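You operate a simulated robot arm through the tools that you are given. There is no shell and no other tool. Be economical: measure what you need, move in short steps, check, and stop when the job is done.

The job below is to be done with a simulated two-armed robot. You get a single attempt, and the scene is never put back.

Task
Take the rag from the checking end of the blue bench and lay it out flat on the crate end of the blue bench.

The check looks at the end state, three seconds after you hand in, the way a careful person would. Anything else that was tipped, shoved, dropped, spilled or broken makes it a failure.

Robot
Two 7-joint arms with two-finger parallel grippers on one trunk, on a base that drives. Base frame: it is fixed to the floor where the robot stands at the start and does not move with it; the origin is under the middle of the robot, x ahead of it, y to its left, z up; the surface under the hand at the start is at about z = 770. Readings come in mm, degrees, newtons and seconds.
The left shoulder is at the start at [50, 158, 983], the right one opposite. With the tool pointing down near the work surface each hand reaches from about 240 to 660 mm from the robot's upright axis, wherever it stands, measured 20 degrees to its own side. Places, roughly: crate end of the blue bench [800, 1700, 800]. Payload 3.91 kg a hand.
The tool frame of a hand sits at the grasp point between the pads (the TCP): z along the fingers, y along the line on which they close. The tips reach 30 mm beyond it. Largest opening 110 mm; finger width 20, thickness 10; the body of the gripper, 48 by 112 mm, starts 55 mm behind the TCP.
Orientation is that of the tool frame in the base frame, as [roll, pitch, yaw] about the fixed x, y, z axes, in that order (R = Rz(yaw) Ry(pitch) Rx(roll)). With the fingers straight down and closing along the base's y, the tool's x points along the base's -x, its y along +y and its z along -z.

Tools
- The arms move only by the tool drive_tool. It takes "left_series", "right_series" or both (then of equal length, played together; a hand with none holds still); each is text: rows parted by semicolons, each of 7 numbers parted by spaces: the opening, from 0 (shut) to 1 (fully open), then the shift along the tool's x, y, z in units of 200 mm (1.0 is 200 mm), then the turn, a rotation vector about the tool's x, y, z in units of 45 degrees (1.0 is 45 degrees). In form: jaw dx dy dz ax ay az; .... A call has 1 to 10 rows; each row is the pose to reach, as a shift and turn from the pose commanded when the call began, along the tool's axes at that moment. A call with a number of a shift or a turn outside -1 to 1 is refused whole. Rows are played at 5 a second. More than 50 mm and 8.6 degrees between two rows, or a gripper value outside its range, and nothing of the call is played. A pose out of reach is approached as far as the arm can. The call stops where the force on the tool passes 40 N (or 10 N more than at its start, if that is more) or the arm is blocked; 0.2 s more then pass. The fingers move at their own pace (about 153 mm/s each) and stop on an object; they squeeze with about 34 N. The grip force told is the motor's: it shows also when the fingers shut on nothing. Time passes only in rows, and 0.2 s behind the last, so rows that repeat a pose let the fingers close. It gives the time, the measured TCP pose, the force on the tool (base axes), the opening and the grip force at its end, in the units of the frame above (readings bear some noise), with the torque about the TCP (base axes, N m) and any sound that the robot's microphone picked up.
- Cameras (640 x 400 px; columns grow to the right, rows downward): "scene" is now at [130.3, -3, 1127.5]; the picture's right is [-0.04, -1.00, 0.00], its down [-0.50, 0.02, -0.86] and it looks along [0.86, -0.03, -0.50] (base axes); focal length 254 px, centre (320, 200). "left" rides on the left gripper at [72, -17, -103] in its tool frame; the picture's right is [0.23, 0.97, 0.00], its down [-0.76, 0.18, -0.62] and it looks along [-0.61, 0.14, 0.78] (tool axes); focal length 222 px, centre (320, 200). "right" rides on the right gripper at [72, 17, -103] in its tool frame; the picture's right is [-0.23, 0.97, 0.00], its down [-0.76, -0.18, -0.62] and it looks along [-0.61, -0.14, 0.78] (tool axes); focal length 222 px, centre (320, 200). There is no depth. A picture from a camera that has moved, and an enlarged one, comes with that camera's place and axes in the base frame and with its lens.
- get_image(camera): a new picture of that camera. No time passes.
- lift_body(by): slides the trunk up (or, below 0, down) by that many mm; the arms and the scene camera ride with it, the base frame stays. It gives what a move gives, with no picture.
- steer(legs): drives the robot by 1 to 6 legs, each [ahead, turn to the left] in mm and degrees, along the robot's own axes; the way and the turn of a leg run together, so that a leg with both is an arc; at most 1500 mm and 180 degrees a leg. The arms and the cameras ride along, it lands a little off, and it stops where it bumps. It gives what a move gives.
- aim_head(pan, tilt): turns the head with the scene camera to pan (to the left, within 80 degrees either way) and tilt (down, from -29 to 69), counted from straight ahead of the robot. It gives what a move gives.
- zoom(camera, box): a new picture of the part [left, top, right, bottom] of that camera's present view, enlarged. No time passes.
- sign_off(): hands the job in; it is judged then, once.

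Go step by step. Nothing tells you exact positions but the pictures and the camera data: compare them with the known pose of the tool, close in by small moves and look again before you grip or let go. The budget is 120 turns and 88 pictures, counting those below and the enlarged ones. Unless the task says otherwise, let go and move clear before handing in, and close with one line.

The tools are called after "Request:" by a JSON object that holds its "name" and its "arguments". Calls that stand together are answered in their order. drive_tool: Moves the arms, as the interface text tells. Its arguments: {"type":"object","properties":{"left_series":{"type":"string"},"right_series":{"type":"string"}},"required":[]} The other tools are called the same way: lift_body (by) slides the trunk up or down; steer (legs) drives the base; aim_head (pan, tilt) turns the head that bears the scene camera; get_image (camera) takes a picture; zoom (camera, box) takes an enlarged picture of a part of a camera's view; sign_off () hands the job in.

At the start:

```text
time_s: 0.0
left_ee_pos: [493.2, 180.4, 901.7]
left_ee_rot: [180.0, 0.1, 179.9]
left_contact_force: [0.1, 0.0, 0.6]
left_torque: [0.01, -0.02, 0.01]
left_gripper_width: 110.2
left_grip_force: 0.1
right_ee_pos: [445.5, -130.9, 966.0]
right_ee_rot: [179.9, 0.0, 179.9]
right_contact_force: [-0.1, -0.2, 0.0]
right_torque: [-0.02, 0.0, 0.01]
right_gripper_width: 110.0
right_grip_force: 0.1
trunk travel left (down, up): [-225.0, 257.0]
robot x, y, heading: [-1.0, -1.4, 0.1]
head pan, tilt: [-2.1, 30.3]
```

scene: 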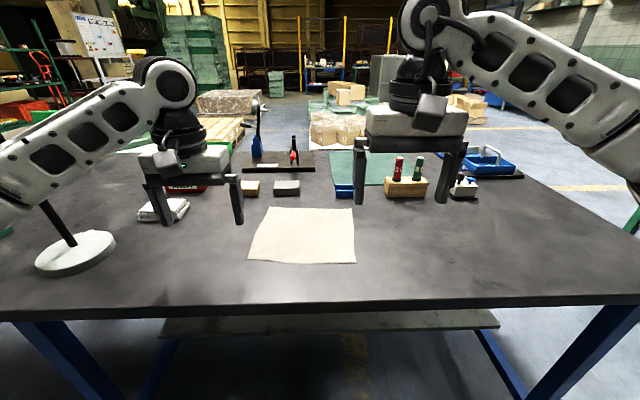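
right: 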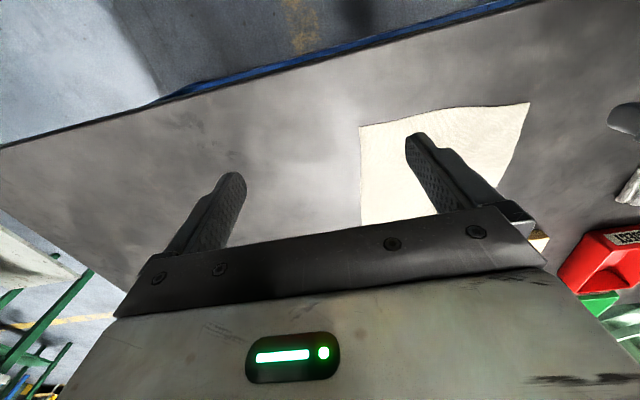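
left: 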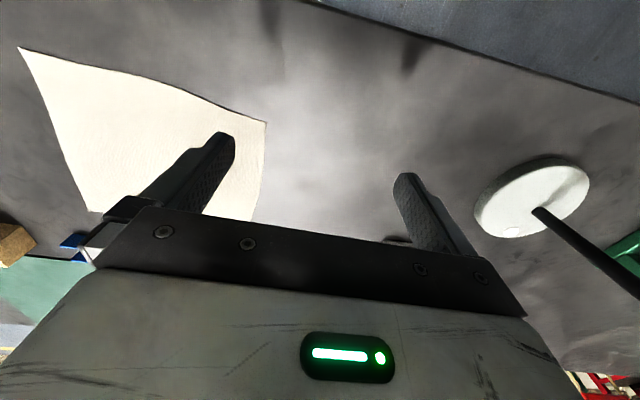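

I see a cream cloth on the bench ahead at roughly x 500–710, y −100–125. Next I look to the left, towards the crate end, and closer at the cloth.

Request:
{"name": "zoom", "arguments": {"camera": "scene", "box": [120, 90, 540, 300]}}

Request:
{"name": "aim_head", "arguments": {"pan": 65, "tilt": 25}}

Request:
{"name": "get_image", "arguments": {"camera": "scene"}}

```text
1.52 times, centred on (330, 195) of scene
camera zoom: at [130.3, -3.0, 1127.5], right [-0.04, -1.0, 0.0], down [-0.5, 0.02, -0.86], along [0.86, -0.03, -0.5], focal length 388 px, centre (305, 208)
```

zoom: 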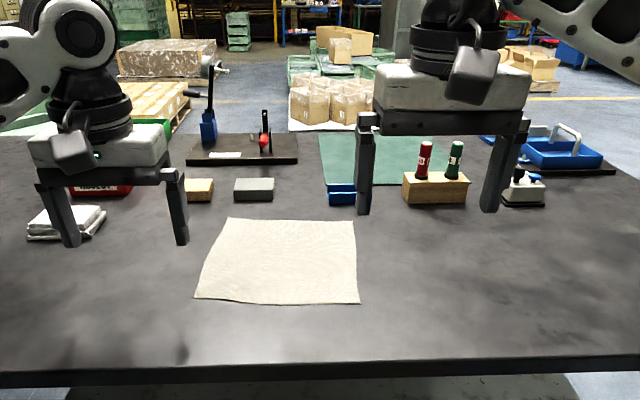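

```text
time_s: 1.4
left_ee_pos: [492.5, 179.8, 902.4]
left_ee_rot: [-179.9, 0.0, 179.8]
left_contact_force: [0.5, -0.2, 0.7]
left_torque: [-0.01, 0.01, 0.01]
left_gripper_width: 109.9
left_grip_force: 0.1
right_ee_pos: [446.8, -130.3, 965.9]
right_ee_rot: [-179.9, 0.1, 179.8]
right_contact_force: [0.1, -0.2, 0.4]
right_torque: [-0.02, 0.0, 0.03]
right_gripper_width: 110.2
right_grip_force: 0.1
trunk travel left (down, up): [-225.0, 257.0]
robot x, y, heading: [-0.7, -0.2, -0.1]
head pan, tilt: [65.0, 25.0]
```

```text
83 pictures are left
camera scene: at [79.0, 83.8, 1135.9], right [0.91, -0.42, 0.0], down [-0.18, -0.38, -0.91], along [0.38, 0.82, -0.42], focal length 254 px, centre (320, 200)
```

scene: 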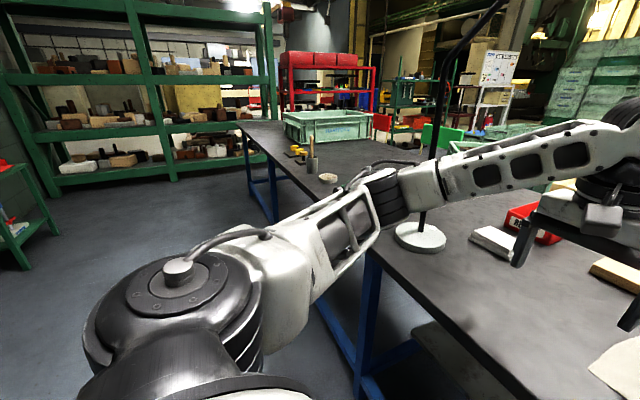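

The bench runs on to the left with a green crate near its far end. I zoom there to see the free space.

Request:
{"name": "zoom", "arguments": {"camera": "scene", "box": [220, 70, 480, 270]}}

```text
2.00 times, centred on (350, 170) of scene
camera zoom: at [79.0, 83.8, 1135.9], right [0.91, -0.42, 0.0], down [-0.18, -0.38, -0.91], along [0.38, 0.82, -0.42], focal length 509 px, centre (260, 260)
```

zoom: 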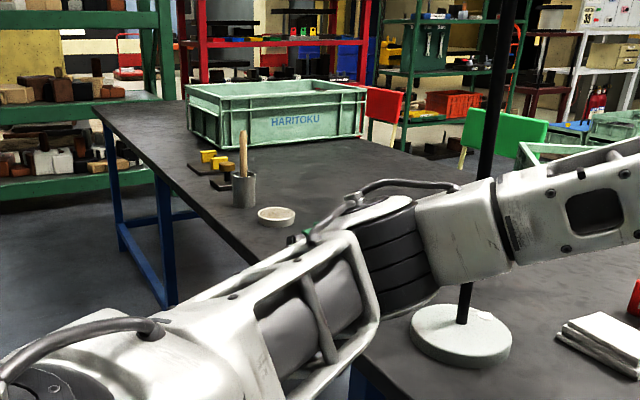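

The front edge of the bench is near x≈400 and the crate stands at about y 1600–1900. I turn both grippers so that they close along x, which suits pinching the near edge of the cloth at its two corners.

Request:
{"name": "aim_head", "arguments": {"pan": 0, "tilt": 45}}

Request:
{"name": "drive_tool", "arguments": {"left_series": "1 0 0 0 0 0 0.17;1 0 0 0 0 0 0.34;1 0 0 0 0 0 0.51;1 0 0 0 0 0 0.68;1 0 0 0 0 0 0.85;1 0 0 0 0 0 1", "right_series": "1 0 0 0 0 0 -0.17;1 0 0 0 0 0 -0.34;1 0 0 0 0 0 -0.51;1 0 0 0 0 0 -0.68;1 0 0 0 0 0 -0.85;1 0 0 0 0 0 -1"}}

Request:
{"name": "drive_tool", "arguments": {"left_series": "1 0 0 0 0 0 0.17;1 0 0 0 0 0 0.34;1 0 0 0 0 0 0.51;1 0 0 0 0 0 0.68;1 0 0 0 0 0 0.85;1 0 0 0 0 0 1", "right_series": "1 0 0 0 0 0 -0.17;1 0 0 0 0 0 -0.34;1 0 0 0 0 0 -0.51;1 0 0 0 0 0 -0.68;1 0 0 0 0 0 -0.85;1 0 0 0 0 0 -1"}}

Request:
{"name": "get_image", "arguments": {"camera": "scene"}}

```text
time_s: 2.7
left_ee_pos: [492.9, 180.7, 902.1]
left_ee_rot: [-179.9, 0.0, 179.9]
left_contact_force: [0.4, -0.9, -0.4]
left_torque: [-0.02, 0.01, 0.0]
left_gripper_width: 110.2
left_grip_force: 0.1
right_ee_pos: [446.6, -131.1, 965.5]
right_ee_rot: [180.0, 0.1, 179.7]
right_contact_force: [0.1, 0.0, 0.3]
right_torque: [-0.02, 0.0, 0.01]
right_gripper_width: 110.2
right_grip_force: 0.0
trunk travel left (down, up): [-225.0, 257.0]
robot x, y, heading: [1.1, 2.8, -0.5]
head pan, tilt: [0.0, 45.0]
```

```text
time_s: 4.1
left_ee_pos: [492.0, 180.8, 901.2]
left_ee_rot: [180.0, 0.0, 134.6]
left_contact_force: [0.2, -0.1, 0.2]
left_torque: [0.0, 0.0, -0.04]
left_gripper_width: 110.1
left_grip_force: 0.0
right_ee_pos: [447.1, -131.5, 964.1]
right_ee_rot: [180.0, 0.0, -135.0]
right_contact_force: [0.3, 0.2, -0.1]
right_torque: [0.01, 0.01, 0.02]
right_gripper_width: 110.0
right_grip_force: 0.0
trunk travel left (down, up): [-225.0, 257.0]
robot x, y, heading: [0.0, -2.1, -0.1]
head pan, tilt: [0.0, 45.0]
```

```text
time_s: 5.5
left_ee_pos: [493.2, 181.5, 901.5]
left_ee_rot: [180.0, -0.1, 89.6]
left_contact_force: [0.7, 0.5, -0.2]
left_torque: [0.0, 0.03, 0.01]
left_gripper_width: 110.2
left_grip_force: 0.1
right_ee_pos: [314.8, -71.8, 947.0]
right_ee_rot: [-179.9, 0.0, -90.4]
right_contact_force: [0.4, -0.7, 0.9]
right_torque: [-0.02, 0.02, 0.01]
right_gripper_width: 109.8
right_grip_force: 0.1
right hand out of reach, approached as far as the arm can: row 2, 3, 4, 5, 6
trunk travel left (down, up): [-225.0, 257.0]
robot x, y, heading: [-0.0, 0.9, 0.0]
head pan, tilt: [0.0, 45.0]
```

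```text
81 pictures are left
camera scene: at [121.3, 0.3, 1105.3], right [0.0, -1.0, 0.0], down [-0.71, 0.0, -0.71], along [0.71, 0.0, -0.71], focal length 254 px, centre (320, 200)
```

scene: 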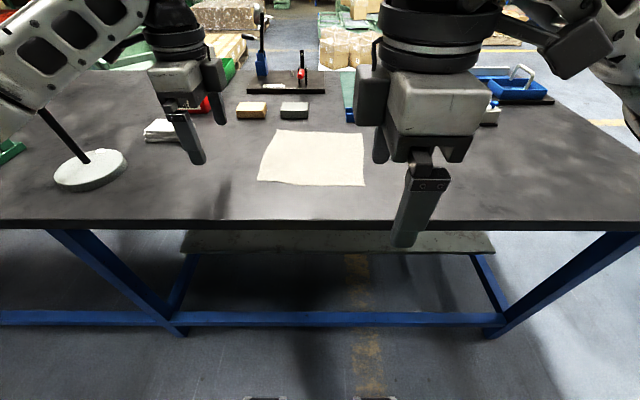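

The right hand was drawn inwards because that pose was out of its reach. I move it towards the pose that mirrors the left hand and see where it settles.

Request:
{"name": "drive_tool", "arguments": {"right_series": "1 0 0 0.1 0 0 0;1 0.05 -0.1 0.2 0 0 0;1 0.1 -0.2 0.3 0 0 0"}}

```text
time_s: 6.3
left_ee_pos: [492.4, 181.2, 902.5]
left_ee_rot: [179.9, 0.0, 89.8]
left_contact_force: [-0.2, -0.3, 0.6]
left_torque: [0.01, 0.02, -0.04]
left_gripper_width: 110.0
left_grip_force: 0.1
right_ee_pos: [313.4, -72.4, 901.0]
right_ee_rot: [180.0, 0.0, -90.4]
right_contact_force: [-0.4, 0.0, 0.3]
right_torque: [0.05, -0.01, 0.04]
right_gripper_width: 109.9
right_grip_force: 0.0
right hand out of reach, approached as far as the arm can: row 2, 3
trunk travel left (down, up): [-225.0, 257.0]
robot x, y, heading: [-0.2, 2.8, -0.1]
head pan, tilt: [0.0, 45.0]
```

The right wrist is stuck in this turn, so I turn it back by 45 degrees and then move it over.

Request:
{"name": "drive_tool", "arguments": {"right_series": "1 0 0 0 0 0 0.17;1 0 0 0 0 0 0.34;1 0 0 0 0 0 0.51;1 0 0 0 0 0 0.68;1 0 0 0 0 0 0.85;1 0 0 0 0 0 1"}}

```text
time_s: 7.7
left_ee_pos: [491.9, 180.0, 902.7]
left_ee_rot: [180.0, 0.0, 89.9]
left_contact_force: [0.5, 0.1, -0.2]
left_torque: [-0.05, 0.0, -0.01]
left_gripper_width: 110.1
left_grip_force: 0.1
right_ee_pos: [311.6, -73.8, 900.0]
right_ee_rot: [-180.0, 0.0, -135.4]
right_contact_force: [-0.5, 0.3, 0.8]
right_torque: [0.02, 0.0, 0.0]
right_gripper_width: 109.7
right_grip_force: 0.0
trunk travel left (down, up): [-225.0, 257.0]
robot x, y, heading: [-1.6, 0.7, 0.0]
head pan, tilt: [0.0, 45.0]
```

Request:
{"name": "drive_tool", "arguments": {"right_series": "1 -0.09 -0.22 0 0 0 0;1 -0.18 -0.44 0 0 0 0;1 -0.28 -0.66 0 0 0 0;1 -0.37 -0.88 0 0 0 0"}}

Request:
{"name": "drive_tool", "arguments": {"right_series": "1 0 0 0 0 0 -0.17;1 0 0 0 0 0 -0.34;1 0 0 0 0 0 -0.51;1 0 0 0 0 0 -0.68;1 0 0 0 0 0 -0.85;1 0 0 0 0 0 -1"}}

```text
time_s: 8.7
left_ee_pos: [492.8, 181.6, 901.4]
left_ee_rot: [179.9, 0.0, 89.8]
left_contact_force: [-0.3, -0.2, 0.3]
left_torque: [0.0, -0.05, -0.01]
left_gripper_width: 110.1
left_grip_force: 0.1
right_ee_pos: [488.8, -145.4, 896.3]
right_ee_rot: [-179.9, -0.1, -135.1]
right_contact_force: [-0.7, -0.3, 0.6]
right_torque: [0.01, -0.02, 0.0]
right_gripper_width: 110.2
right_grip_force: 0.1
trunk travel left (down, up): [-225.0, 257.0]
robot x, y, heading: [-2.8, 1.5, 0.0]
head pan, tilt: [0.0, 45.0]
```

```text
time_s: 10.1
left_ee_pos: [493.6, 180.9, 901.2]
left_ee_rot: [179.9, -0.1, 89.8]
left_contact_force: [-1.0, -1.0, -0.7]
left_torque: [0.0, 0.02, 0.0]
left_gripper_width: 110.2
left_grip_force: 0.0
right_ee_pos: [320.4, -71.0, 915.7]
right_ee_rot: [179.9, -0.1, -91.7]
right_contact_force: [-0.3, -0.1, 0.6]
right_torque: [0.03, -0.02, -0.02]
right_gripper_width: 110.0
right_grip_force: 0.1
right hand out of reach, approached as far as the arm can: row 1, 2, 3, 4, 5, 6
trunk travel left (down, up): [-225.0, 257.0]
robot x, y, heading: [1.4, -1.3, 0.2]
head pan, tilt: [0.0, 45.0]
```

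The right arm does not take that turn, so I try the other direction (yaw +90, the same as the left hand).

Request:
{"name": "drive_tool", "arguments": {"right_series": "1 0 0 0 0 0 0.17;1 0 0 0 0 0 0.34;1 0 0 0 0 0 0.51;1 0 0 0 0 0 0.68;1 0 0 0 0 0 0.85;1 0 0 0 0 0 1"}}

Request:
{"name": "drive_tool", "arguments": {"right_series": "1 -0.09 -0.22 0 0 0 0.17;1 -0.18 -0.44 0 0 0 0.34;1 -0.28 -0.66 0 0 0 0.51;1 -0.37 -0.83 0 0 0 0.68;1 -0.37 -0.83 0 0 0 0.85;1 -0.37 -0.83 0 0 0 1"}}

Request:
{"name": "drive_tool", "arguments": {"right_series": "1 0 0 0 0 0 0.17;1 0 0 0 0 0 0.34;1 0 0 0 0 0 0.51;1 0 0 0 0 0 0.68;1 0 0 0 0 0 0.85;1 0 0 0 0 0 1"}}

Request:
{"name": "drive_tool", "arguments": {"right_series": "1 0 0 0 0 0 0.17;1 0 0 0 0 0 0.34;1 0 0 0 0 0 0.51;1 0 0 0 0 0 0.68;1 0 0 0 0 0 0.85;1 0 0 0 0 0 1"}}

```text
time_s: 11.5
left_ee_pos: [495.6, 180.1, 902.5]
left_ee_rot: [-179.9, -0.1, 89.9]
left_contact_force: [0.9, -0.5, 0.2]
left_torque: [0.01, 0.01, -0.02]
left_gripper_width: 110.2
left_grip_force: 0.1
right_ee_pos: [322.4, -73.3, 907.8]
right_ee_rot: [-180.0, 0.0, -135.4]
right_contact_force: [0.3, 0.0, -0.1]
right_torque: [0.01, 0.01, -0.01]
right_gripper_width: 110.2
right_grip_force: 0.1
trunk travel left (down, up): [-225.0, 257.0]
robot x, y, heading: [-3.8, 1.3, 0.3]
head pan, tilt: [0.0, 45.0]
```

```text
time_s: 12.9
left_ee_pos: [493.0, 180.2, 902.1]
left_ee_rot: [-179.9, 0.0, 89.8]
left_contact_force: [0.6, -0.1, -0.7]
left_torque: [0.0, 0.01, -0.02]
left_gripper_width: 109.8
left_grip_force: 0.1
right_ee_pos: [492.9, -139.3, 904.8]
right_ee_rot: [179.9, -0.1, 179.7]
right_contact_force: [0.0, 0.8, 0.7]
right_torque: [-0.01, 0.03, -0.02]
right_gripper_width: 110.1
right_grip_force: 0.1
trunk travel left (down, up): [-225.0, 257.0]
robot x, y, heading: [0.8, -0.9, 0.1]
head pan, tilt: [0.0, 45.0]
```

```text
time_s: 14.3
left_ee_pos: [493.3, 180.9, 901.7]
left_ee_rot: [180.0, 0.0, 89.8]
left_contact_force: [-0.3, -0.1, 0.6]
left_torque: [-0.01, -0.03, 0.0]
left_gripper_width: 110.0
left_grip_force: 0.0
right_ee_pos: [492.2, -140.0, 906.2]
right_ee_rot: [-180.0, 0.1, 134.7]
right_contact_force: [-0.6, 0.1, 0.0]
right_torque: [0.01, 0.05, -0.02]
right_gripper_width: 110.0
right_grip_force: 0.1
trunk travel left (down, up): [-225.0, 257.0]
robot x, y, heading: [4.0, 0.0, -0.0]
head pan, tilt: [0.0, 45.0]
```

```text
time_s: 15.7
left_ee_pos: [493.0, 181.3, 901.7]
left_ee_rot: [-179.9, 0.1, 89.8]
left_contact_force: [0.7, 0.0, 0.1]
left_torque: [0.02, -0.01, -0.02]
left_gripper_width: 109.9
left_grip_force: 0.1
right_ee_pos: [492.7, -139.2, 904.5]
right_ee_rot: [180.0, 0.1, 89.7]
right_contact_force: [1.5, -0.4, 0.0]
right_torque: [0.0, -0.01, 0.0]
right_gripper_width: 110.1
right_grip_force: 0.0
trunk travel left (down, up): [-225.0, 257.0]
robot x, y, heading: [0.5, 1.4, -0.1]
head pan, tilt: [0.0, 45.0]
```

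Both grippers now close along x. I look for the exact corners of the cloth.

Request:
{"name": "zoom", "arguments": {"camera": "scene", "box": [220, 90, 460, 240]}}

Request:
{"name": "get_image", "arguments": {"camera": "left"}}

```text
2.67 times, centred on (340, 165) of scene
camera zoom: at [121.3, 0.3, 1105.3], right [0.0, -1.0, 0.0], down [-0.71, 0.0, -0.71], along [0.71, 0.0, -0.71], focal length 678 px, centre (267, 293)
```

zoom: 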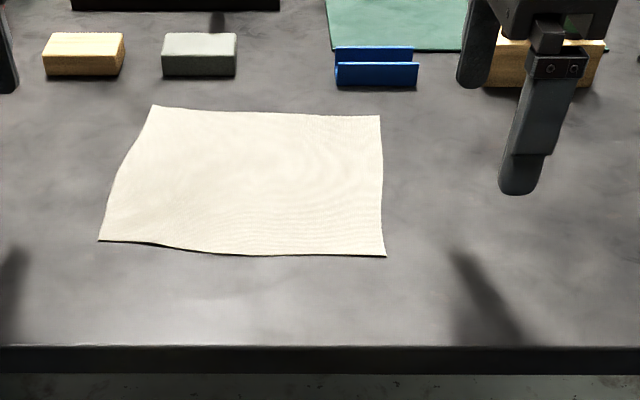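

```text
79 pictures are left
camera left: at [475.9, 253.6, 1004.0], right [0.97, 0.22, 0.0], down [0.17, -0.76, 0.62], along [0.14, -0.61, -0.78], focal length 222 px, centre (320, 200)
```

left: 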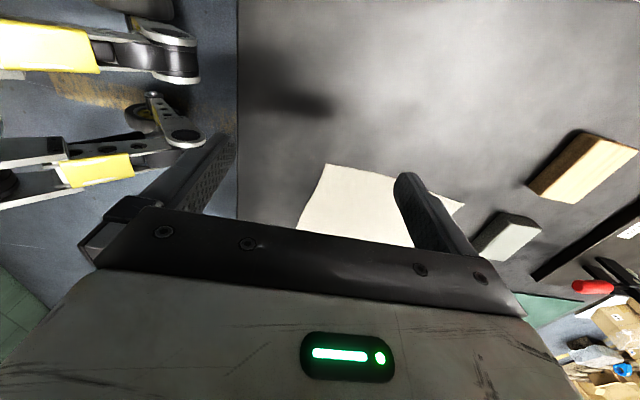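

Near corners of the cloth are at about (512, 126) and (495, −87). I bring both hands over the near edge, just inside those corners, still well above the bench.

Request:
{"name": "drive_tool", "arguments": {"left_series": "1 -0.12 0.035 0.1 0 0 0;1 -0.24 0.07 0.2 0 0 0;0.5 -0.355 0.105 0.3 0 0 0;0.5 -0.355 0.105 0.3 0 0 0", "right_series": "1 0.11 0.01 0.1 0 0 0;1 0.22 0.02 0.2 0 0 0;0.5 0.335 0.035 0.31 0 0 0;0.5 0.335 0.035 0.31 0 0 0"}}

Request:
{"name": "get_image", "arguments": {"camera": "scene"}}

Request:
{"name": "get_image", "arguments": {"camera": "left"}}

Request:
{"name": "get_image", "arguments": {"camera": "right"}}

```text
time_s: 16.7
left_ee_pos: [511.0, 108.0, 840.7]
left_ee_rot: [-179.9, 0.0, 89.9]
left_contact_force: [-0.8, -0.2, 0.6]
left_torque: [0.0, -0.02, 0.01]
left_gripper_width: 54.9
left_grip_force: 0.0
right_ee_pos: [499.2, -71.2, 843.1]
right_ee_rot: [179.9, 0.0, 89.6]
right_contact_force: [0.0, -1.5, 0.4]
right_torque: [0.03, 0.0, 0.02]
right_gripper_width: 55.0
right_grip_force: 0.1
trunk travel left (down, up): [-225.0, 257.0]
robot x, y, heading: [-1.7, -2.8, -0.2]
head pan, tilt: [0.0, 45.0]
```

```text
78 pictures are left
camera scene: at [121.4, 0.3, 1105.3], right [0.0, -1.0, 0.0], down [-0.71, 0.0, -0.71], along [0.71, 0.0, -0.71], focal length 254 px, centre (320, 200)
```

scene: 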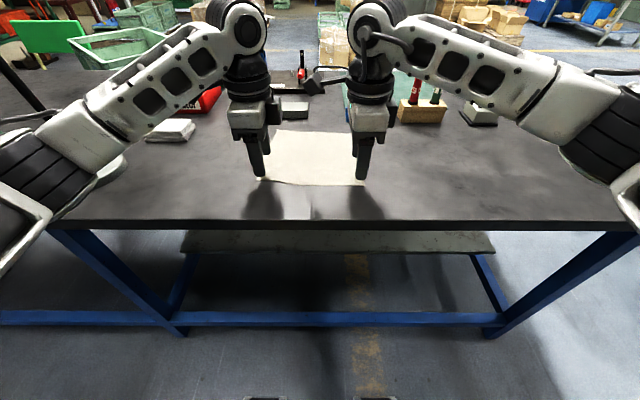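

```text
77 pictures are left
camera left: at [494.4, 180.2, 943.5], right [0.97, 0.22, 0.0], down [0.17, -0.76, 0.62], along [0.14, -0.61, -0.78], focal length 222 px, centre (320, 200)
```

left: 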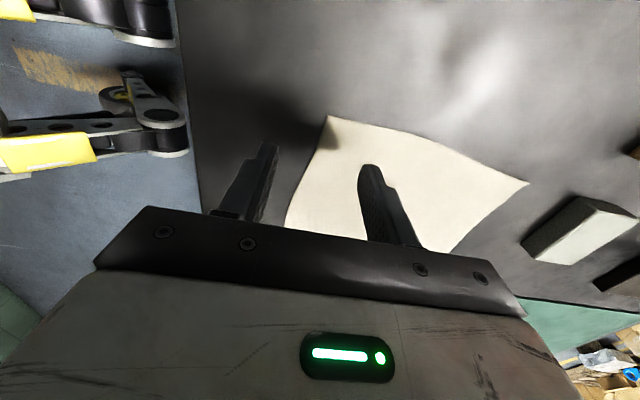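

```text
76 pictures are left
camera right: at [516.4, 1.9, 946.9], right [0.97, -0.23, 0.0], down [-0.18, -0.76, 0.62], along [-0.14, -0.61, -0.78], focal length 222 px, centre (320, 200)
```

right: 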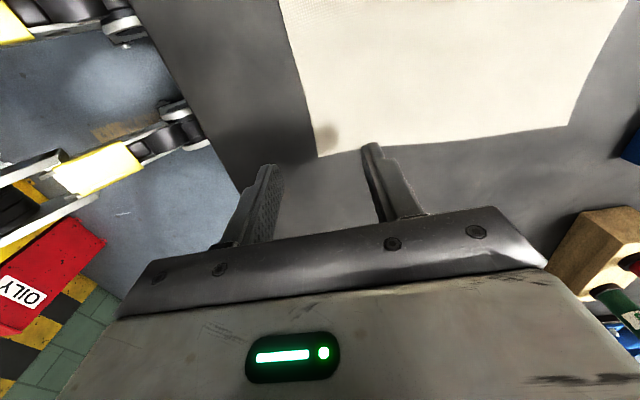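

The picture-based corners agree with the earlier estimate. I narrow the jaws and lower both hands until they just touch.

Request:
{"name": "drive_tool", "arguments": {"left_series": "0.4 0 0.01 0.1 0 0 0;0.4 0 0.01 0.18 0 0 0;0.4 0 0.01 0.195 0 0 0;0.4 0 0.01 0.195 0 0 0", "right_series": "0.4 0 0 0.1 0 0 0;0.4 0 0 0.19 0 0 0;0.4 0 0 0.205 0 0 0;0.4 0 0 0.205 0 0 0"}}

Request:
{"name": "get_image", "arguments": {"camera": "left"}}

Request:
{"name": "get_image", "arguments": {"camera": "right"}}

```text
time_s: 17.7
left_ee_pos: [514.7, 109.0, 804.1]
left_ee_rot: [-180.0, 0.0, 89.9]
left_contact_force: [0.4, -1.3, -0.3]
left_torque: [-0.02, 0.0, 0.01]
left_gripper_width: 44.0
left_grip_force: 0.1
right_ee_pos: [500.1, -72.1, 803.1]
right_ee_rot: [179.9, -0.1, 89.7]
right_contact_force: [0.1, 0.6, 0.4]
right_torque: [0.0, 0.01, 0.0]
right_gripper_width: 43.9
right_grip_force: 0.1
trunk travel left (down, up): [-225.0, 257.0]
robot x, y, heading: [1.2, -0.7, 0.2]
head pan, tilt: [0.0, 45.0]
```

```text
75 pictures are left
camera left: at [497.7, 182.3, 905.1], right [0.97, 0.22, 0.0], down [0.17, -0.76, 0.62], along [0.14, -0.61, -0.78], focal length 222 px, centre (320, 200)
```

left: 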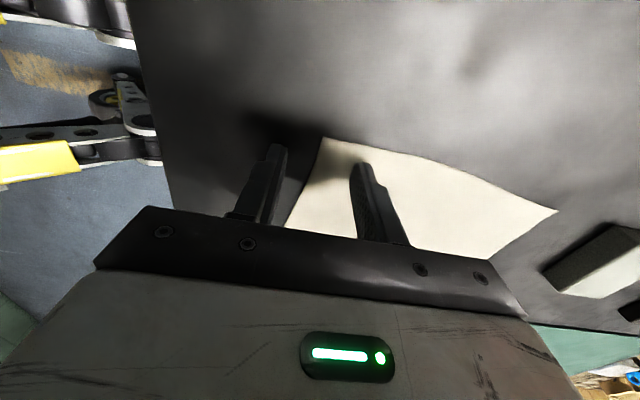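

```text
74 pictures are left
camera right: at [516.0, 1.3, 906.4], right [0.97, -0.23, 0.0], down [-0.18, -0.76, 0.62], along [-0.14, -0.61, -0.78], focal length 222 px, centre (320, 200)
```

right: 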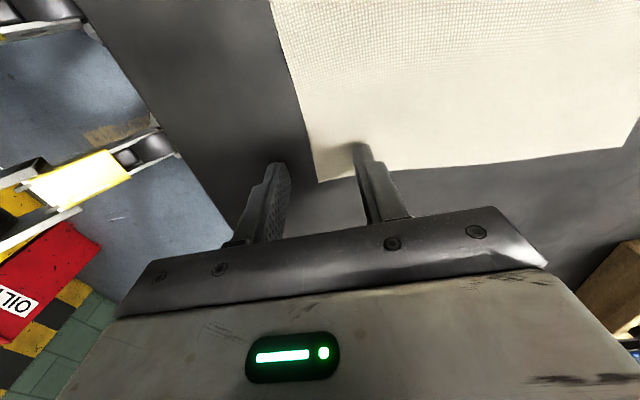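

Jaws straddle the near edge at both corners. I go down in 2 mm steps until contact.

Request:
{"name": "drive_tool", "arguments": {"left_series": "0.4 0 0 0.01 0 0 0;0.4 0 0 0.02 0 0 0;0.4 0 0 0.025 0 0 0", "right_series": "0.4 0 0 0.01 0 0 0;0.4 0 0 0.02 0 0 0;0.4 0 0 0.025 0 0 0"}}

```text
time_s: 18.5
left_ee_pos: [514.9, 110.4, 801.0]
left_ee_rot: [179.7, 0.0, 89.7]
left_contact_force: [-1.3, 1.0, 14.3]
left_torque: [0.13, -0.34, 0.06]
left_gripper_width: 43.2
left_grip_force: 0.0
right_ee_pos: [499.5, -72.7, 800.7]
right_ee_rot: [179.7, -0.1, 89.8]
right_contact_force: [2.3, 1.5, 11.7]
right_torque: [-0.05, -0.35, 0.05]
right_gripper_width: 44.8
right_grip_force: 0.4
trunk travel left (down, up): [-225.0, 257.0]
robot x, y, heading: [-0.8, 1.7, 0.0]
head pan, tilt: [0.0, 45.0]
```

Both tips press lightly on the bench and cloth at 12–14 N. I close the fingers to pinch the edge.

Request:
{"name": "drive_tool", "arguments": {"left_series": "0.2 0 0 0 0 0 0;0 0 0 0 0 0 0;0 0 0 0 0 0 0;0 0 0 0 0 0 0", "right_series": "0.2 0 0 0 0 0 0;0 0 0 0 0 0 0;0 0 0 0 0 0 0;0 0 0 0 0 0 0"}}

Request:
{"name": "get_image", "arguments": {"camera": "left"}}

Request:
{"name": "get_image", "arguments": {"camera": "right"}}

```text
time_s: 19.5
left_ee_pos: [513.7, 108.7, 800.9]
left_ee_rot: [179.6, 0.1, 89.9]
left_contact_force: [3.8, -0.2, 23.8]
left_torque: [0.11, -0.23, -0.03]
left_gripper_width: 2.1
left_grip_force: 34.0
right_ee_pos: [498.6, -72.5, 801.1]
right_ee_rot: [179.7, 0.0, 89.7]
right_contact_force: [4.5, 1.1, 21.7]
right_torque: [-0.09, -0.27, 0.01]
right_gripper_width: 5.2
right_grip_force: 34.1
trunk travel left (down, up): [-225.0, 257.0]
robot x, y, heading: [0.0, -1.0, 0.1]
head pan, tilt: [0.0, 45.0]
```

```text
73 pictures are left
camera left: at [496.8, 182.1, 903.1], right [0.97, 0.22, 0.01], down [0.17, -0.76, 0.63], along [0.14, -0.61, -0.78], focal length 222 px, centre (320, 200)
```

left: 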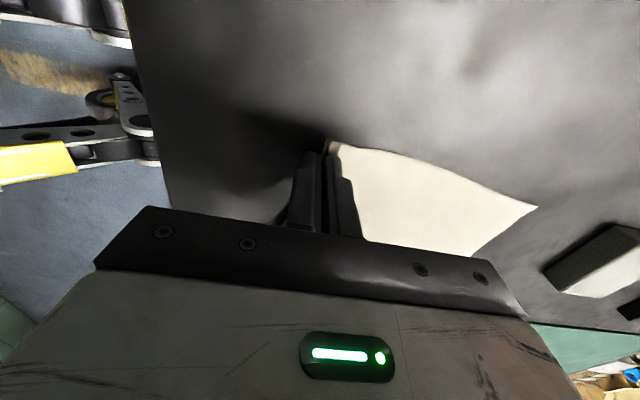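

```text
72 pictures are left
camera right: at [514.7, 0.3, 904.9], right [0.97, -0.23, 0.01], down [-0.18, -0.76, 0.62], along [-0.14, -0.61, -0.78], focal length 222 px, centre (320, 200)
```

right: 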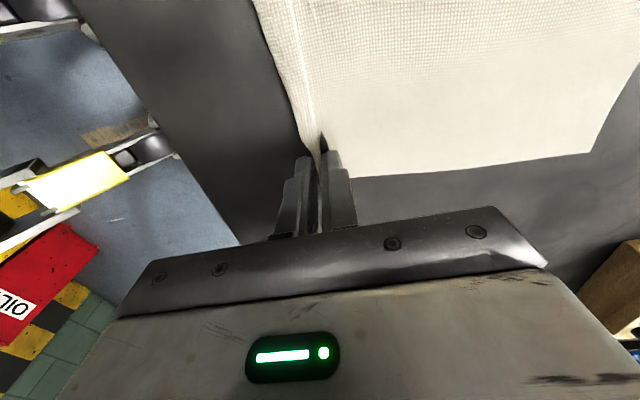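

Both jaws hold something: 2 mm on the left and 5 mm, a small fold, on the right. I lift a little and check.

Request:
{"name": "drive_tool", "arguments": {"left_series": "0 0 0 -0.1 0 0 0;0 0 0 -0.2 0 0 0;0 0 0 -0.3 0 0 0;0 0 0 -0.3 0 0 0", "right_series": "0 0 0 -0.1 0 0 0;0 0 0 -0.2 0 0 0;0 0 0 -0.3 0 0 0;0 0 0 -0.3 0 0 0"}}

Request:
{"name": "get_image", "arguments": {"camera": "scene"}}

Request:
{"name": "get_image", "arguments": {"camera": "left"}}

```text
time_s: 20.5
left_ee_pos: [514.6, 107.1, 858.6]
left_ee_rot: [179.9, 0.0, 89.9]
left_contact_force: [-0.3, -0.1, 0.0]
left_torque: [0.03, -0.03, -0.01]
left_gripper_width: 1.7
left_grip_force: 33.9
right_ee_pos: [499.3, -71.6, 857.5]
right_ee_rot: [180.0, 0.0, 89.7]
right_contact_force: [-0.8, 0.8, -0.1]
right_torque: [0.0, -0.03, -0.02]
right_gripper_width: 5.0
right_grip_force: 34.2
trunk travel left (down, up): [-225.0, 257.0]
robot x, y, heading: [-1.0, -1.0, -0.1]
head pan, tilt: [0.0, 45.0]
```

```text
71 pictures are left
camera scene: at [121.2, 0.3, 1105.3], right [0.0, -1.0, 0.0], down [-0.71, 0.0, -0.71], along [0.71, 0.0, -0.71], focal length 254 px, centre (320, 200)
```

scene: 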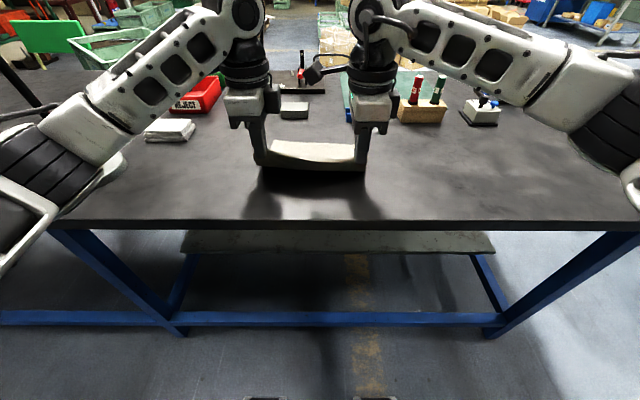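

```text
70 pictures are left
camera left: at [497.6, 180.5, 961.1], right [0.97, 0.22, 0.0], down [0.18, -0.76, 0.62], along [0.14, -0.61, -0.78], focal length 222 px, centre (320, 200)
```

left: 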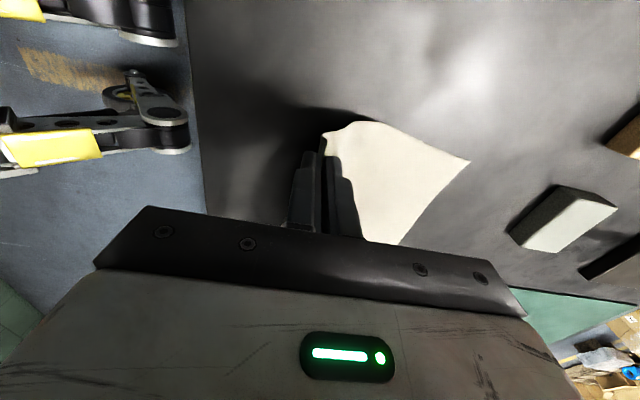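

Both corners hold. I raise the cloth clear of the bench, and look right and left for obstacles on the floor before driving.

Request:
{"name": "drive_tool", "arguments": {"left_series": "0 0 0 -0.2 0 0 0;0 0 0 -0.4 0 0 0;0 0 0 -0.5 0 0 0;0 0 0 -0.5 0 0 0", "right_series": "0 0 0 -0.2 0 0 0;0 0 0 -0.4 0 0 0;0 0 0 -0.5 0 0 0;0 0 0 -0.5 0 0 0"}}

Request:
{"name": "lift_body", "arguments": {"by": 120}}

Request:
{"name": "get_image", "arguments": {"camera": "scene"}}

Request:
{"name": "aim_head", "arguments": {"pan": -80, "tilt": 40}}

Request:
{"name": "get_image", "arguments": {"camera": "scene"}}

Request:
{"name": "aim_head", "arguments": {"pan": 80, "tilt": 40}}

Request:
{"name": "get_image", "arguments": {"camera": "scene"}}

Request:
{"name": "get_image", "arguments": {"camera": "right"}}

```text
time_s: 21.5
left_ee_pos: [515.4, 110.8, 957.4]
left_ee_rot: [-179.9, 0.0, 89.8]
left_contact_force: [0.4, -0.3, 0.6]
left_torque: [-0.03, -0.02, -0.02]
left_gripper_width: 1.8
left_grip_force: 34.6
right_ee_pos: [498.6, -74.6, 957.6]
right_ee_rot: [-179.9, 0.0, 89.8]
right_contact_force: [0.6, 0.7, -0.5]
right_torque: [0.02, -0.01, -0.03]
right_gripper_width: 5.0
right_grip_force: 34.1
trunk travel left (down, up): [-225.0, 257.0]
robot x, y, heading: [2.8, 0.4, 0.0]
head pan, tilt: [0.0, 45.0]
```

```text
time_s: 23.0
left_ee_pos: [513.4, 108.7, 1078.2]
left_ee_rot: [179.9, 0.0, 89.9]
left_contact_force: [0.1, -1.5, 0.2]
left_torque: [-0.02, -0.01, 0.03]
left_gripper_width: 1.9
left_grip_force: 34.2
right_ee_pos: [500.5, -72.6, 1076.5]
right_ee_rot: [180.0, 0.0, 89.8]
right_contact_force: [0.1, 1.7, -0.6]
right_torque: [-0.01, 0.01, -0.03]
right_gripper_width: 4.9
right_grip_force: 33.6
trunk travel left (down, up): [-345.0, 137.0]
robot x, y, heading: [4.2, 1.9, 0.0]
head pan, tilt: [0.0, 45.0]
```

```text
69 pictures are left
camera scene: at [121.5, 0.3, 1225.3], right [0.0, -1.0, 0.0], down [-0.71, 0.0, -0.71], along [0.71, 0.0, -0.71], focal length 254 px, centre (320, 200)
```

scene: 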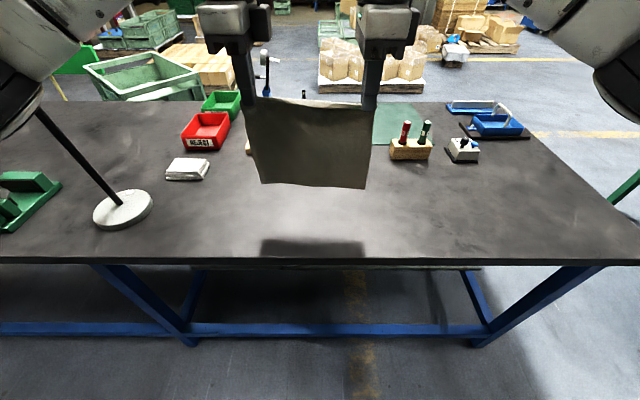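

```text
time_s: 24.6
left_ee_pos: [514.5, 109.2, 1077.9]
left_ee_rot: [-179.9, 0.1, 89.9]
left_contact_force: [0.0, -1.6, 0.2]
left_torque: [-0.01, -0.01, -0.04]
left_gripper_width: 1.9
left_grip_force: 33.6
right_ee_pos: [499.9, -72.8, 1076.3]
right_ee_rot: [-179.9, 0.0, 89.9]
right_contact_force: [0.1, 1.0, -0.3]
right_torque: [0.02, 0.0, -0.04]
right_gripper_width: 5.2
right_grip_force: 33.7
trunk travel left (down, up): [-345.0, 137.0]
robot x, y, heading: [-1.3, 3.3, -0.1]
head pan, tilt: [-80.0, 40.0]
```

```text
68 pictures are left
camera scene: at [54.8, -83.4, 1232.6], right [-0.98, -0.17, 0.0], down [-0.11, 0.63, -0.77], along [0.13, -0.75, -0.64], focal length 254 px, centre (320, 200)
```

scene: 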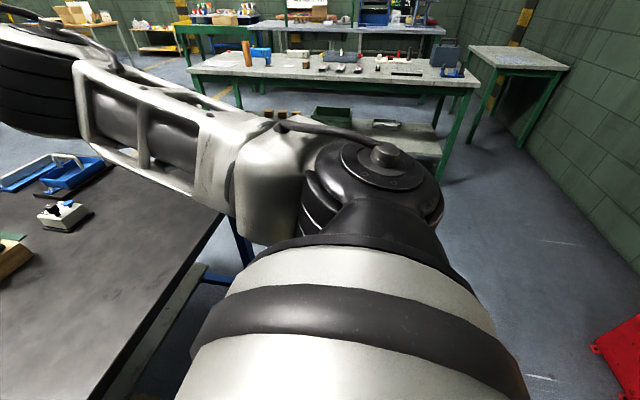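

```text
time_s: 27.0
left_ee_pos: [514.2, 110.2, 1077.6]
left_ee_rot: [180.0, 0.1, 89.8]
left_contact_force: [0.4, -0.8, 0.1]
left_torque: [0.0, 0.0, -0.03]
left_gripper_width: 1.8
left_grip_force: 34.1
right_ee_pos: [498.6, -73.0, 1077.4]
right_ee_rot: [-180.0, -0.1, 89.8]
right_contact_force: [-0.1, 0.8, 0.3]
right_torque: [0.03, -0.03, -0.02]
right_gripper_width: 5.0
right_grip_force: 33.6
trunk travel left (down, up): [-345.0, 137.0]
robot x, y, heading: [-2.4, 0.2, 0.1]
head pan, tilt: [80.0, 40.0]
```

```text
67 pictures are left
camera scene: at [54.8, 84.0, 1232.6], right [0.98, -0.17, 0.0], down [-0.11, -0.63, -0.77], along [0.13, 0.75, -0.64], focal length 254 px, centre (320, 200)
```

scene: 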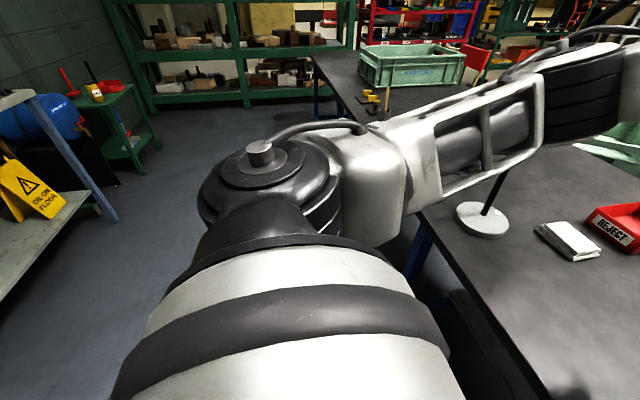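

```text
66 pictures are left
camera right: at [516.1, 0.3, 1180.6], right [0.97, -0.23, 0.0], down [-0.18, -0.76, 0.62], along [-0.14, -0.61, -0.78], focal length 222 px, centre (320, 200)
```

right: 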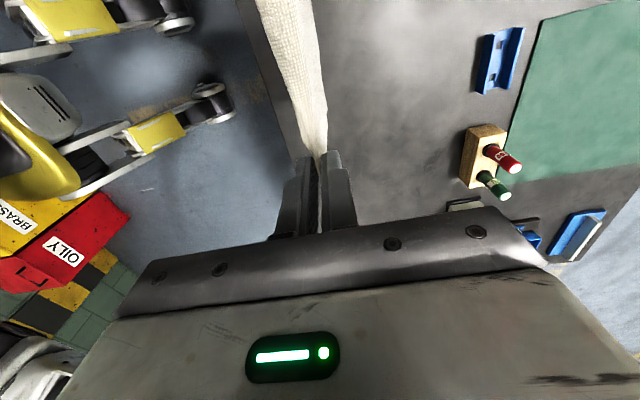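

The cloth hangs cleanly between both hands, and the aisle is free from about x −1000 to 400. I back off from the bench, then turn left.

Request:
{"name": "steer", "arguments": {"legs": [[-400, 0], [0, 90]]}}

Request:
{"name": "aim_head", "arguments": {"pan": -25, "tilt": 25}}

Request:
{"name": "get_image", "arguments": {"camera": "scene"}}

```text
time_s: 33.4
left_ee_pos: [-516.9, 514.3, 1077.7]
left_ee_rot: [-180.0, 0.1, 179.8]
left_contact_force: [0.9, 0.1, 0.5]
left_torque: [0.0, -0.02, -0.05]
left_gripper_width: 1.9
left_grip_force: 33.6
right_ee_pos: [-334.3, 500.8, 1076.5]
right_ee_rot: [180.0, 0.1, 179.6]
right_contact_force: [-1.3, -0.1, 0.6]
right_torque: [0.0, 0.0, -0.01]
right_gripper_width: 5.1
right_grip_force: 33.7
trunk travel left (down, up): [-345.0, 137.0]
robot x, y, heading: [-406.1, -0.2, 90.3]
head pan, tilt: [80.0, 40.0]
```

```text
time_s: 35.2
left_ee_pos: [-517.3, 515.0, 1079.2]
left_ee_rot: [-180.0, 0.0, 179.8]
left_contact_force: [1.6, -0.1, 0.2]
left_torque: [0.03, 0.0, -0.02]
left_gripper_width: 1.8
left_grip_force: 33.5
right_ee_pos: [-333.7, 499.2, 1076.7]
right_ee_rot: [-179.9, 0.0, 179.8]
right_contact_force: [-0.7, 0.5, 0.9]
right_torque: [-0.01, 0.03, 0.0]
right_gripper_width: 5.1
right_grip_force: 34.1
trunk travel left (down, up): [-345.0, 137.0]
robot x, y, heading: [-409.5, 3.4, 90.0]
head pan, tilt: [-25.0, 25.0]
```

```text
65 pictures are left
camera scene: at [-368.7, 124.0, 1255.9], right [0.91, -0.42, 0.0], down [-0.18, -0.38, -0.91], along [0.38, 0.82, -0.42], focal length 254 px, centre (320, 200)
```

scene: 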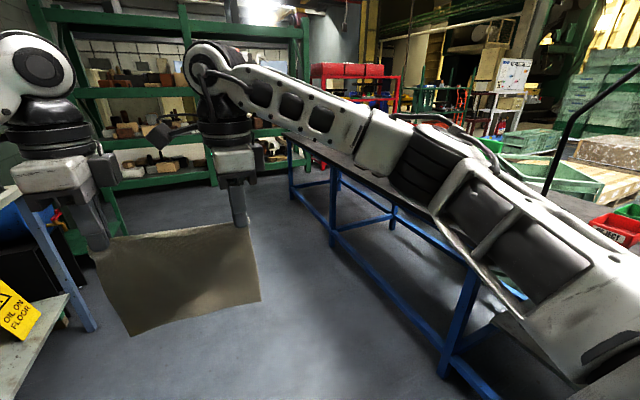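

The aisle ahead is free. I drive on 900 mm alongside the bench and look at the crate end.

Request:
{"name": "steer", "arguments": {"legs": [[900, 0]]}}

Request:
{"name": "aim_head", "arguments": {"pan": -70, "tilt": 25}}

Request:
{"name": "get_image", "arguments": {"camera": "scene"}}

```text
time_s: 39.9
left_ee_pos: [-526.1, 1411.4, 1078.5]
left_ee_rot: [180.0, -0.1, -179.7]
left_contact_force: [1.7, 0.9, -1.0]
left_torque: [-0.04, -0.03, -0.02]
left_gripper_width: 1.9
left_grip_force: 33.9
right_ee_pos: [-343.4, 1399.3, 1077.5]
right_ee_rot: [179.9, 0.0, -179.7]
right_contact_force: [0.3, -0.2, -0.9]
right_torque: [0.02, 0.02, 0.0]
right_gripper_width: 5.2
right_grip_force: 33.7
trunk travel left (down, up): [-345.0, 137.0]
robot x, y, heading: [-408.8, 897.1, 90.5]
head pan, tilt: [-25.0, 25.0]
```

```text
time_s: 41.0
left_ee_pos: [-526.4, 1411.3, 1078.2]
left_ee_rot: [-180.0, 0.0, -179.6]
left_contact_force: [2.0, 0.2, 0.2]
left_torque: [0.03, -0.03, -0.03]
left_gripper_width: 2.0
left_grip_force: 33.7
right_ee_pos: [-341.5, 1399.1, 1077.0]
right_ee_rot: [-180.0, 0.0, -179.7]
right_contact_force: [-0.1, -0.3, 0.1]
right_torque: [-0.01, 0.03, 0.0]
right_gripper_width: 4.9
right_grip_force: 33.8
trunk travel left (down, up): [-345.0, 137.0]
robot x, y, heading: [-409.2, 902.0, 90.6]
head pan, tilt: [-70.0, 25.0]
```

```text
64 pictures are left
camera scene: at [-325.7, 971.3, 1255.9], right [0.35, -0.94, 0.0], down [-0.4, -0.15, -0.91], along [0.85, 0.32, -0.42], focal length 254 px, centre (320, 200)
```

scene: 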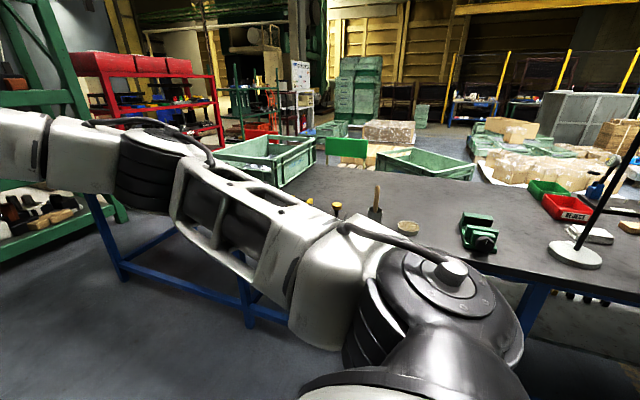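

The arm hides the spot, so I drive on to about y = 1550 and turn to face the bench.

Request:
{"name": "steer", "arguments": {"legs": [[600, 0], [0, -90]]}}

Request:
{"name": "aim_head", "arguments": {"pan": 0, "tilt": 25}}

Request:
{"name": "get_image", "arguments": {"camera": "scene"}}

```text
time_s: 48.3
left_ee_pos: [103.3, 1596.1, 1078.0]
left_ee_rot: [179.9, -0.1, 88.9]
left_contact_force: [-1.0, -1.7, -1.1]
left_torque: [-0.01, 0.0, -0.01]
left_gripper_width: 1.7
left_grip_force: 34.1
right_ee_pos: [84.6, 1414.1, 1077.3]
right_ee_rot: [179.9, -0.1, 89.0]
right_contact_force: [-0.1, 1.3, -0.3]
right_torque: [0.02, 0.02, -0.04]
right_gripper_width: 5.0
right_grip_force: 34.1
trunk travel left (down, up): [-345.0, 137.0]
robot x, y, heading: [-416.9, 1494.6, -1.0]
head pan, tilt: [-70.0, 25.0]
```

```text
time_s: 49.7
left_ee_pos: [102.1, 1596.1, 1079.4]
left_ee_rot: [180.0, 0.0, 88.9]
left_contact_force: [0.6, -0.7, -0.1]
left_torque: [0.01, 0.01, 0.02]
left_gripper_width: 1.6
left_grip_force: 33.2
right_ee_pos: [86.4, 1413.2, 1075.7]
right_ee_rot: [179.9, 0.1, 88.9]
right_contact_force: [-0.5, 1.4, 0.0]
right_torque: [-0.01, -0.01, -0.03]
right_gripper_width: 5.1
right_grip_force: 33.1
trunk travel left (down, up): [-345.0, 137.0]
robot x, y, heading: [-415.2, 1495.5, -0.9]
head pan, tilt: [0.0, 25.0]
```

```text
63 pictures are left
camera scene: at [-280.8, 1491.9, 1255.9], right [-0.02, -1.0, 0.0], down [-0.42, 0.01, -0.91], along [0.91, -0.01, -0.42], focal length 254 px, centre (320, 200)
```

scene: 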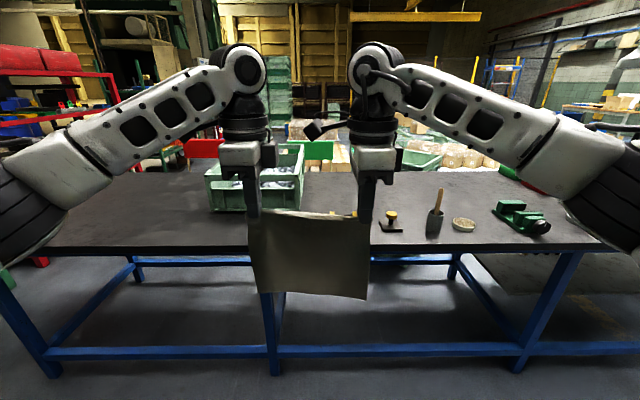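

The crate front spans roughly y 1570–1940 at x ≈ 660, with a clamp tool at about (540, 1220); the free spot between them is at y ≈ 1300–1540. I raise the cloth to see behind it and measure better.

Request:
{"name": "drive_tool", "arguments": {"left_series": "0 0 0 -0.2 0 0 0;0 0 0 -0.4 0 0 0;0 0 0 -0.6 0 0 0;0 0 0 -0.6 0 0 0", "right_series": "0 0 0 -0.2 0 0 0;0 0 0 -0.4 0 0 0;0 0 0 -0.6 0 0 0;0 0 0 -0.6 0 0 0"}}

Request:
{"name": "zoom", "arguments": {"camera": "scene", "box": [160, 100, 480, 300]}}

```text
time_s: 50.7
left_ee_pos: [102.2, 1594.6, 1195.8]
left_ee_rot: [179.9, 0.0, 88.9]
left_contact_force: [0.9, -1.3, 0.0]
left_torque: [-0.06, 0.0, 0.06]
left_gripper_width: 1.7
left_grip_force: 34.7
right_ee_pos: [88.3, 1410.8, 1198.3]
right_ee_rot: [-179.9, 0.0, 88.9]
right_contact_force: [0.7, 1.8, -0.3]
right_torque: [0.05, 0.03, -0.01]
right_gripper_width: 5.2
right_grip_force: 34.3
trunk travel left (down, up): [-345.0, 137.0]
robot x, y, heading: [-413.0, 1494.4, -0.9]
head pan, tilt: [0.0, 25.0]
```

```text
2.00 times, centred on (320, 200) of scene
camera zoom: at [-280.3, 1492.0, 1255.8], right [-0.02, -1.0, 0.0], down [-0.42, 0.01, -0.91], along [0.91, -0.01, -0.42], focal length 509 px, centre (320, 200)
```

zoom: 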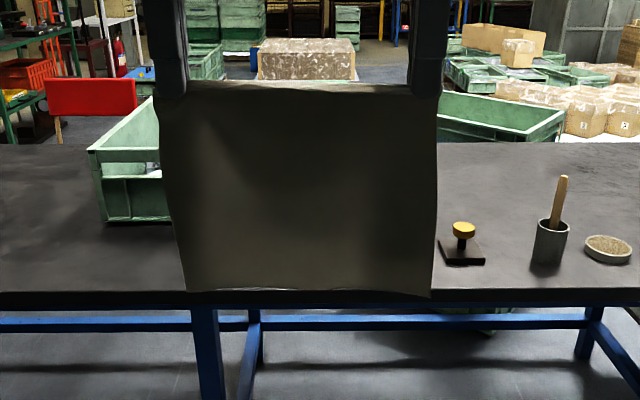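

The cloth still hides the spot, so I turn the robot a little left and pan the head right to look past it.

Request:
{"name": "steer", "arguments": {"legs": [[0, 40]]}}

Request:
{"name": "aim_head", "arguments": {"pan": -45, "tilt": 25}}

Request:
{"name": "get_image", "arguments": {"camera": "scene"}}

```text
time_s: 52.9
left_ee_pos: [-82.7, 1899.8, 1195.4]
left_ee_rot: [179.9, -0.1, 128.5]
left_contact_force: [0.4, -0.6, -0.3]
left_torque: [0.01, -0.02, -0.02]
left_gripper_width: 1.9
left_grip_force: 33.9
right_ee_pos: [25.1, 1749.9, 1197.5]
right_ee_rot: [180.0, 0.0, 128.5]
right_contact_force: [-0.8, 1.3, -0.8]
right_torque: [0.01, 0.0, 0.0]
right_gripper_width: 5.1
right_grip_force: 34.0
trunk travel left (down, up): [-345.0, 137.0]
robot x, y, heading: [-409.9, 1495.7, 38.5]
head pan, tilt: [0.0, 25.0]
```

```text
time_s: 54.0
left_ee_pos: [-81.0, 1899.3, 1194.1]
left_ee_rot: [-179.9, 0.0, 128.5]
left_contact_force: [1.0, -1.0, 0.3]
left_torque: [-0.01, -0.01, -0.01]
left_gripper_width: 1.8
left_grip_force: 34.1
right_ee_pos: [25.6, 1749.4, 1198.2]
right_ee_rot: [-180.0, 0.0, 128.5]
right_contact_force: [-0.6, 0.4, -0.2]
right_torque: [0.04, 0.01, 0.05]
right_gripper_width: 5.4
right_grip_force: 33.7
trunk travel left (down, up): [-345.0, 137.0]
robot x, y, heading: [-413.7, 1491.5, 38.4]
head pan, tilt: [-45.0, 25.0]
```

```text
61 pictures are left
camera scene: at [-290.1, 1509.0, 1255.9], right [-0.11, -0.99, 0.0], down [-0.42, 0.05, -0.91], along [0.9, -0.1, -0.42], focal length 254 px, centre (320, 200)
```

scene: 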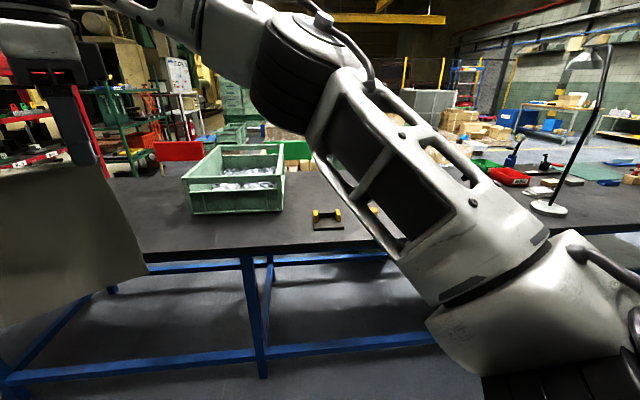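

The crate front runs from about y 1559 to 1925, and a second clamp stands right of it; left of the crate the bench is clear up to its end near y ≈ 2800. I pick the spot around y ≈ 2170, beside the crate, and drive there.

Request:
{"name": "steer", "arguments": {"legs": [[0, 51.6], [660, 0], [0, -90]]}}

Request:
{"name": "aim_head", "arguments": {"pan": 0, "tilt": 30}}

Request:
{"name": "get_image", "arguments": {"camera": "scene"}}

```text
time_s: 64.0
left_ee_pos: [100.8, 2263.0, 1195.3]
left_ee_rot: [-179.9, 0.0, 88.3]
left_contact_force: [0.5, -2.1, 0.1]
left_torque: [-0.03, -0.02, 0.01]
left_gripper_width: 1.9
left_grip_force: 34.2
right_ee_pos: [86.1, 2078.7, 1197.8]
right_ee_rot: [-180.0, 0.0, 88.2]
right_contact_force: [1.0, 1.4, 0.8]
right_torque: [0.05, 0.03, -0.02]
right_gripper_width: 5.1
right_grip_force: 34.1
trunk travel left (down, up): [-345.0, 137.0]
robot x, y, heading: [-415.7, 2167.5, -1.5]
head pan, tilt: [-45.0, 25.0]
```

```text
time_s: 65.1
left_ee_pos: [101.2, 2262.6, 1195.4]
left_ee_rot: [179.9, 0.0, 88.2]
left_contact_force: [-0.1, -1.1, -0.2]
left_torque: [-0.03, -0.03, 0.04]
left_gripper_width: 1.9
left_grip_force: 33.9
right_ee_pos: [85.8, 2079.9, 1198.5]
right_ee_rot: [180.0, 0.0, 88.3]
right_contact_force: [-0.5, 2.1, 0.2]
right_torque: [0.04, -0.02, -0.02]
right_gripper_width: 5.0
right_grip_force: 34.0
trunk travel left (down, up): [-345.0, 137.0]
robot x, y, heading: [-414.5, 2168.4, -1.3]
head pan, tilt: [0.0, 30.0]
```

```text
60 pictures are left
camera scene: at [-283.9, 2164.3, 1248.0], right [-0.03, -1.0, 0.0], down [-0.5, 0.01, -0.87], along [0.87, -0.02, -0.5], focal length 254 px, centre (320, 200)
```

scene: 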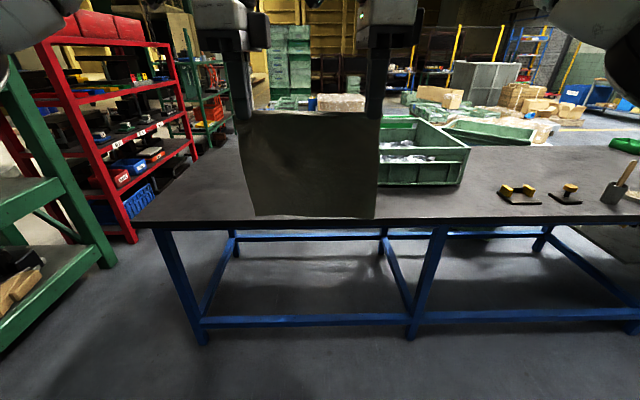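

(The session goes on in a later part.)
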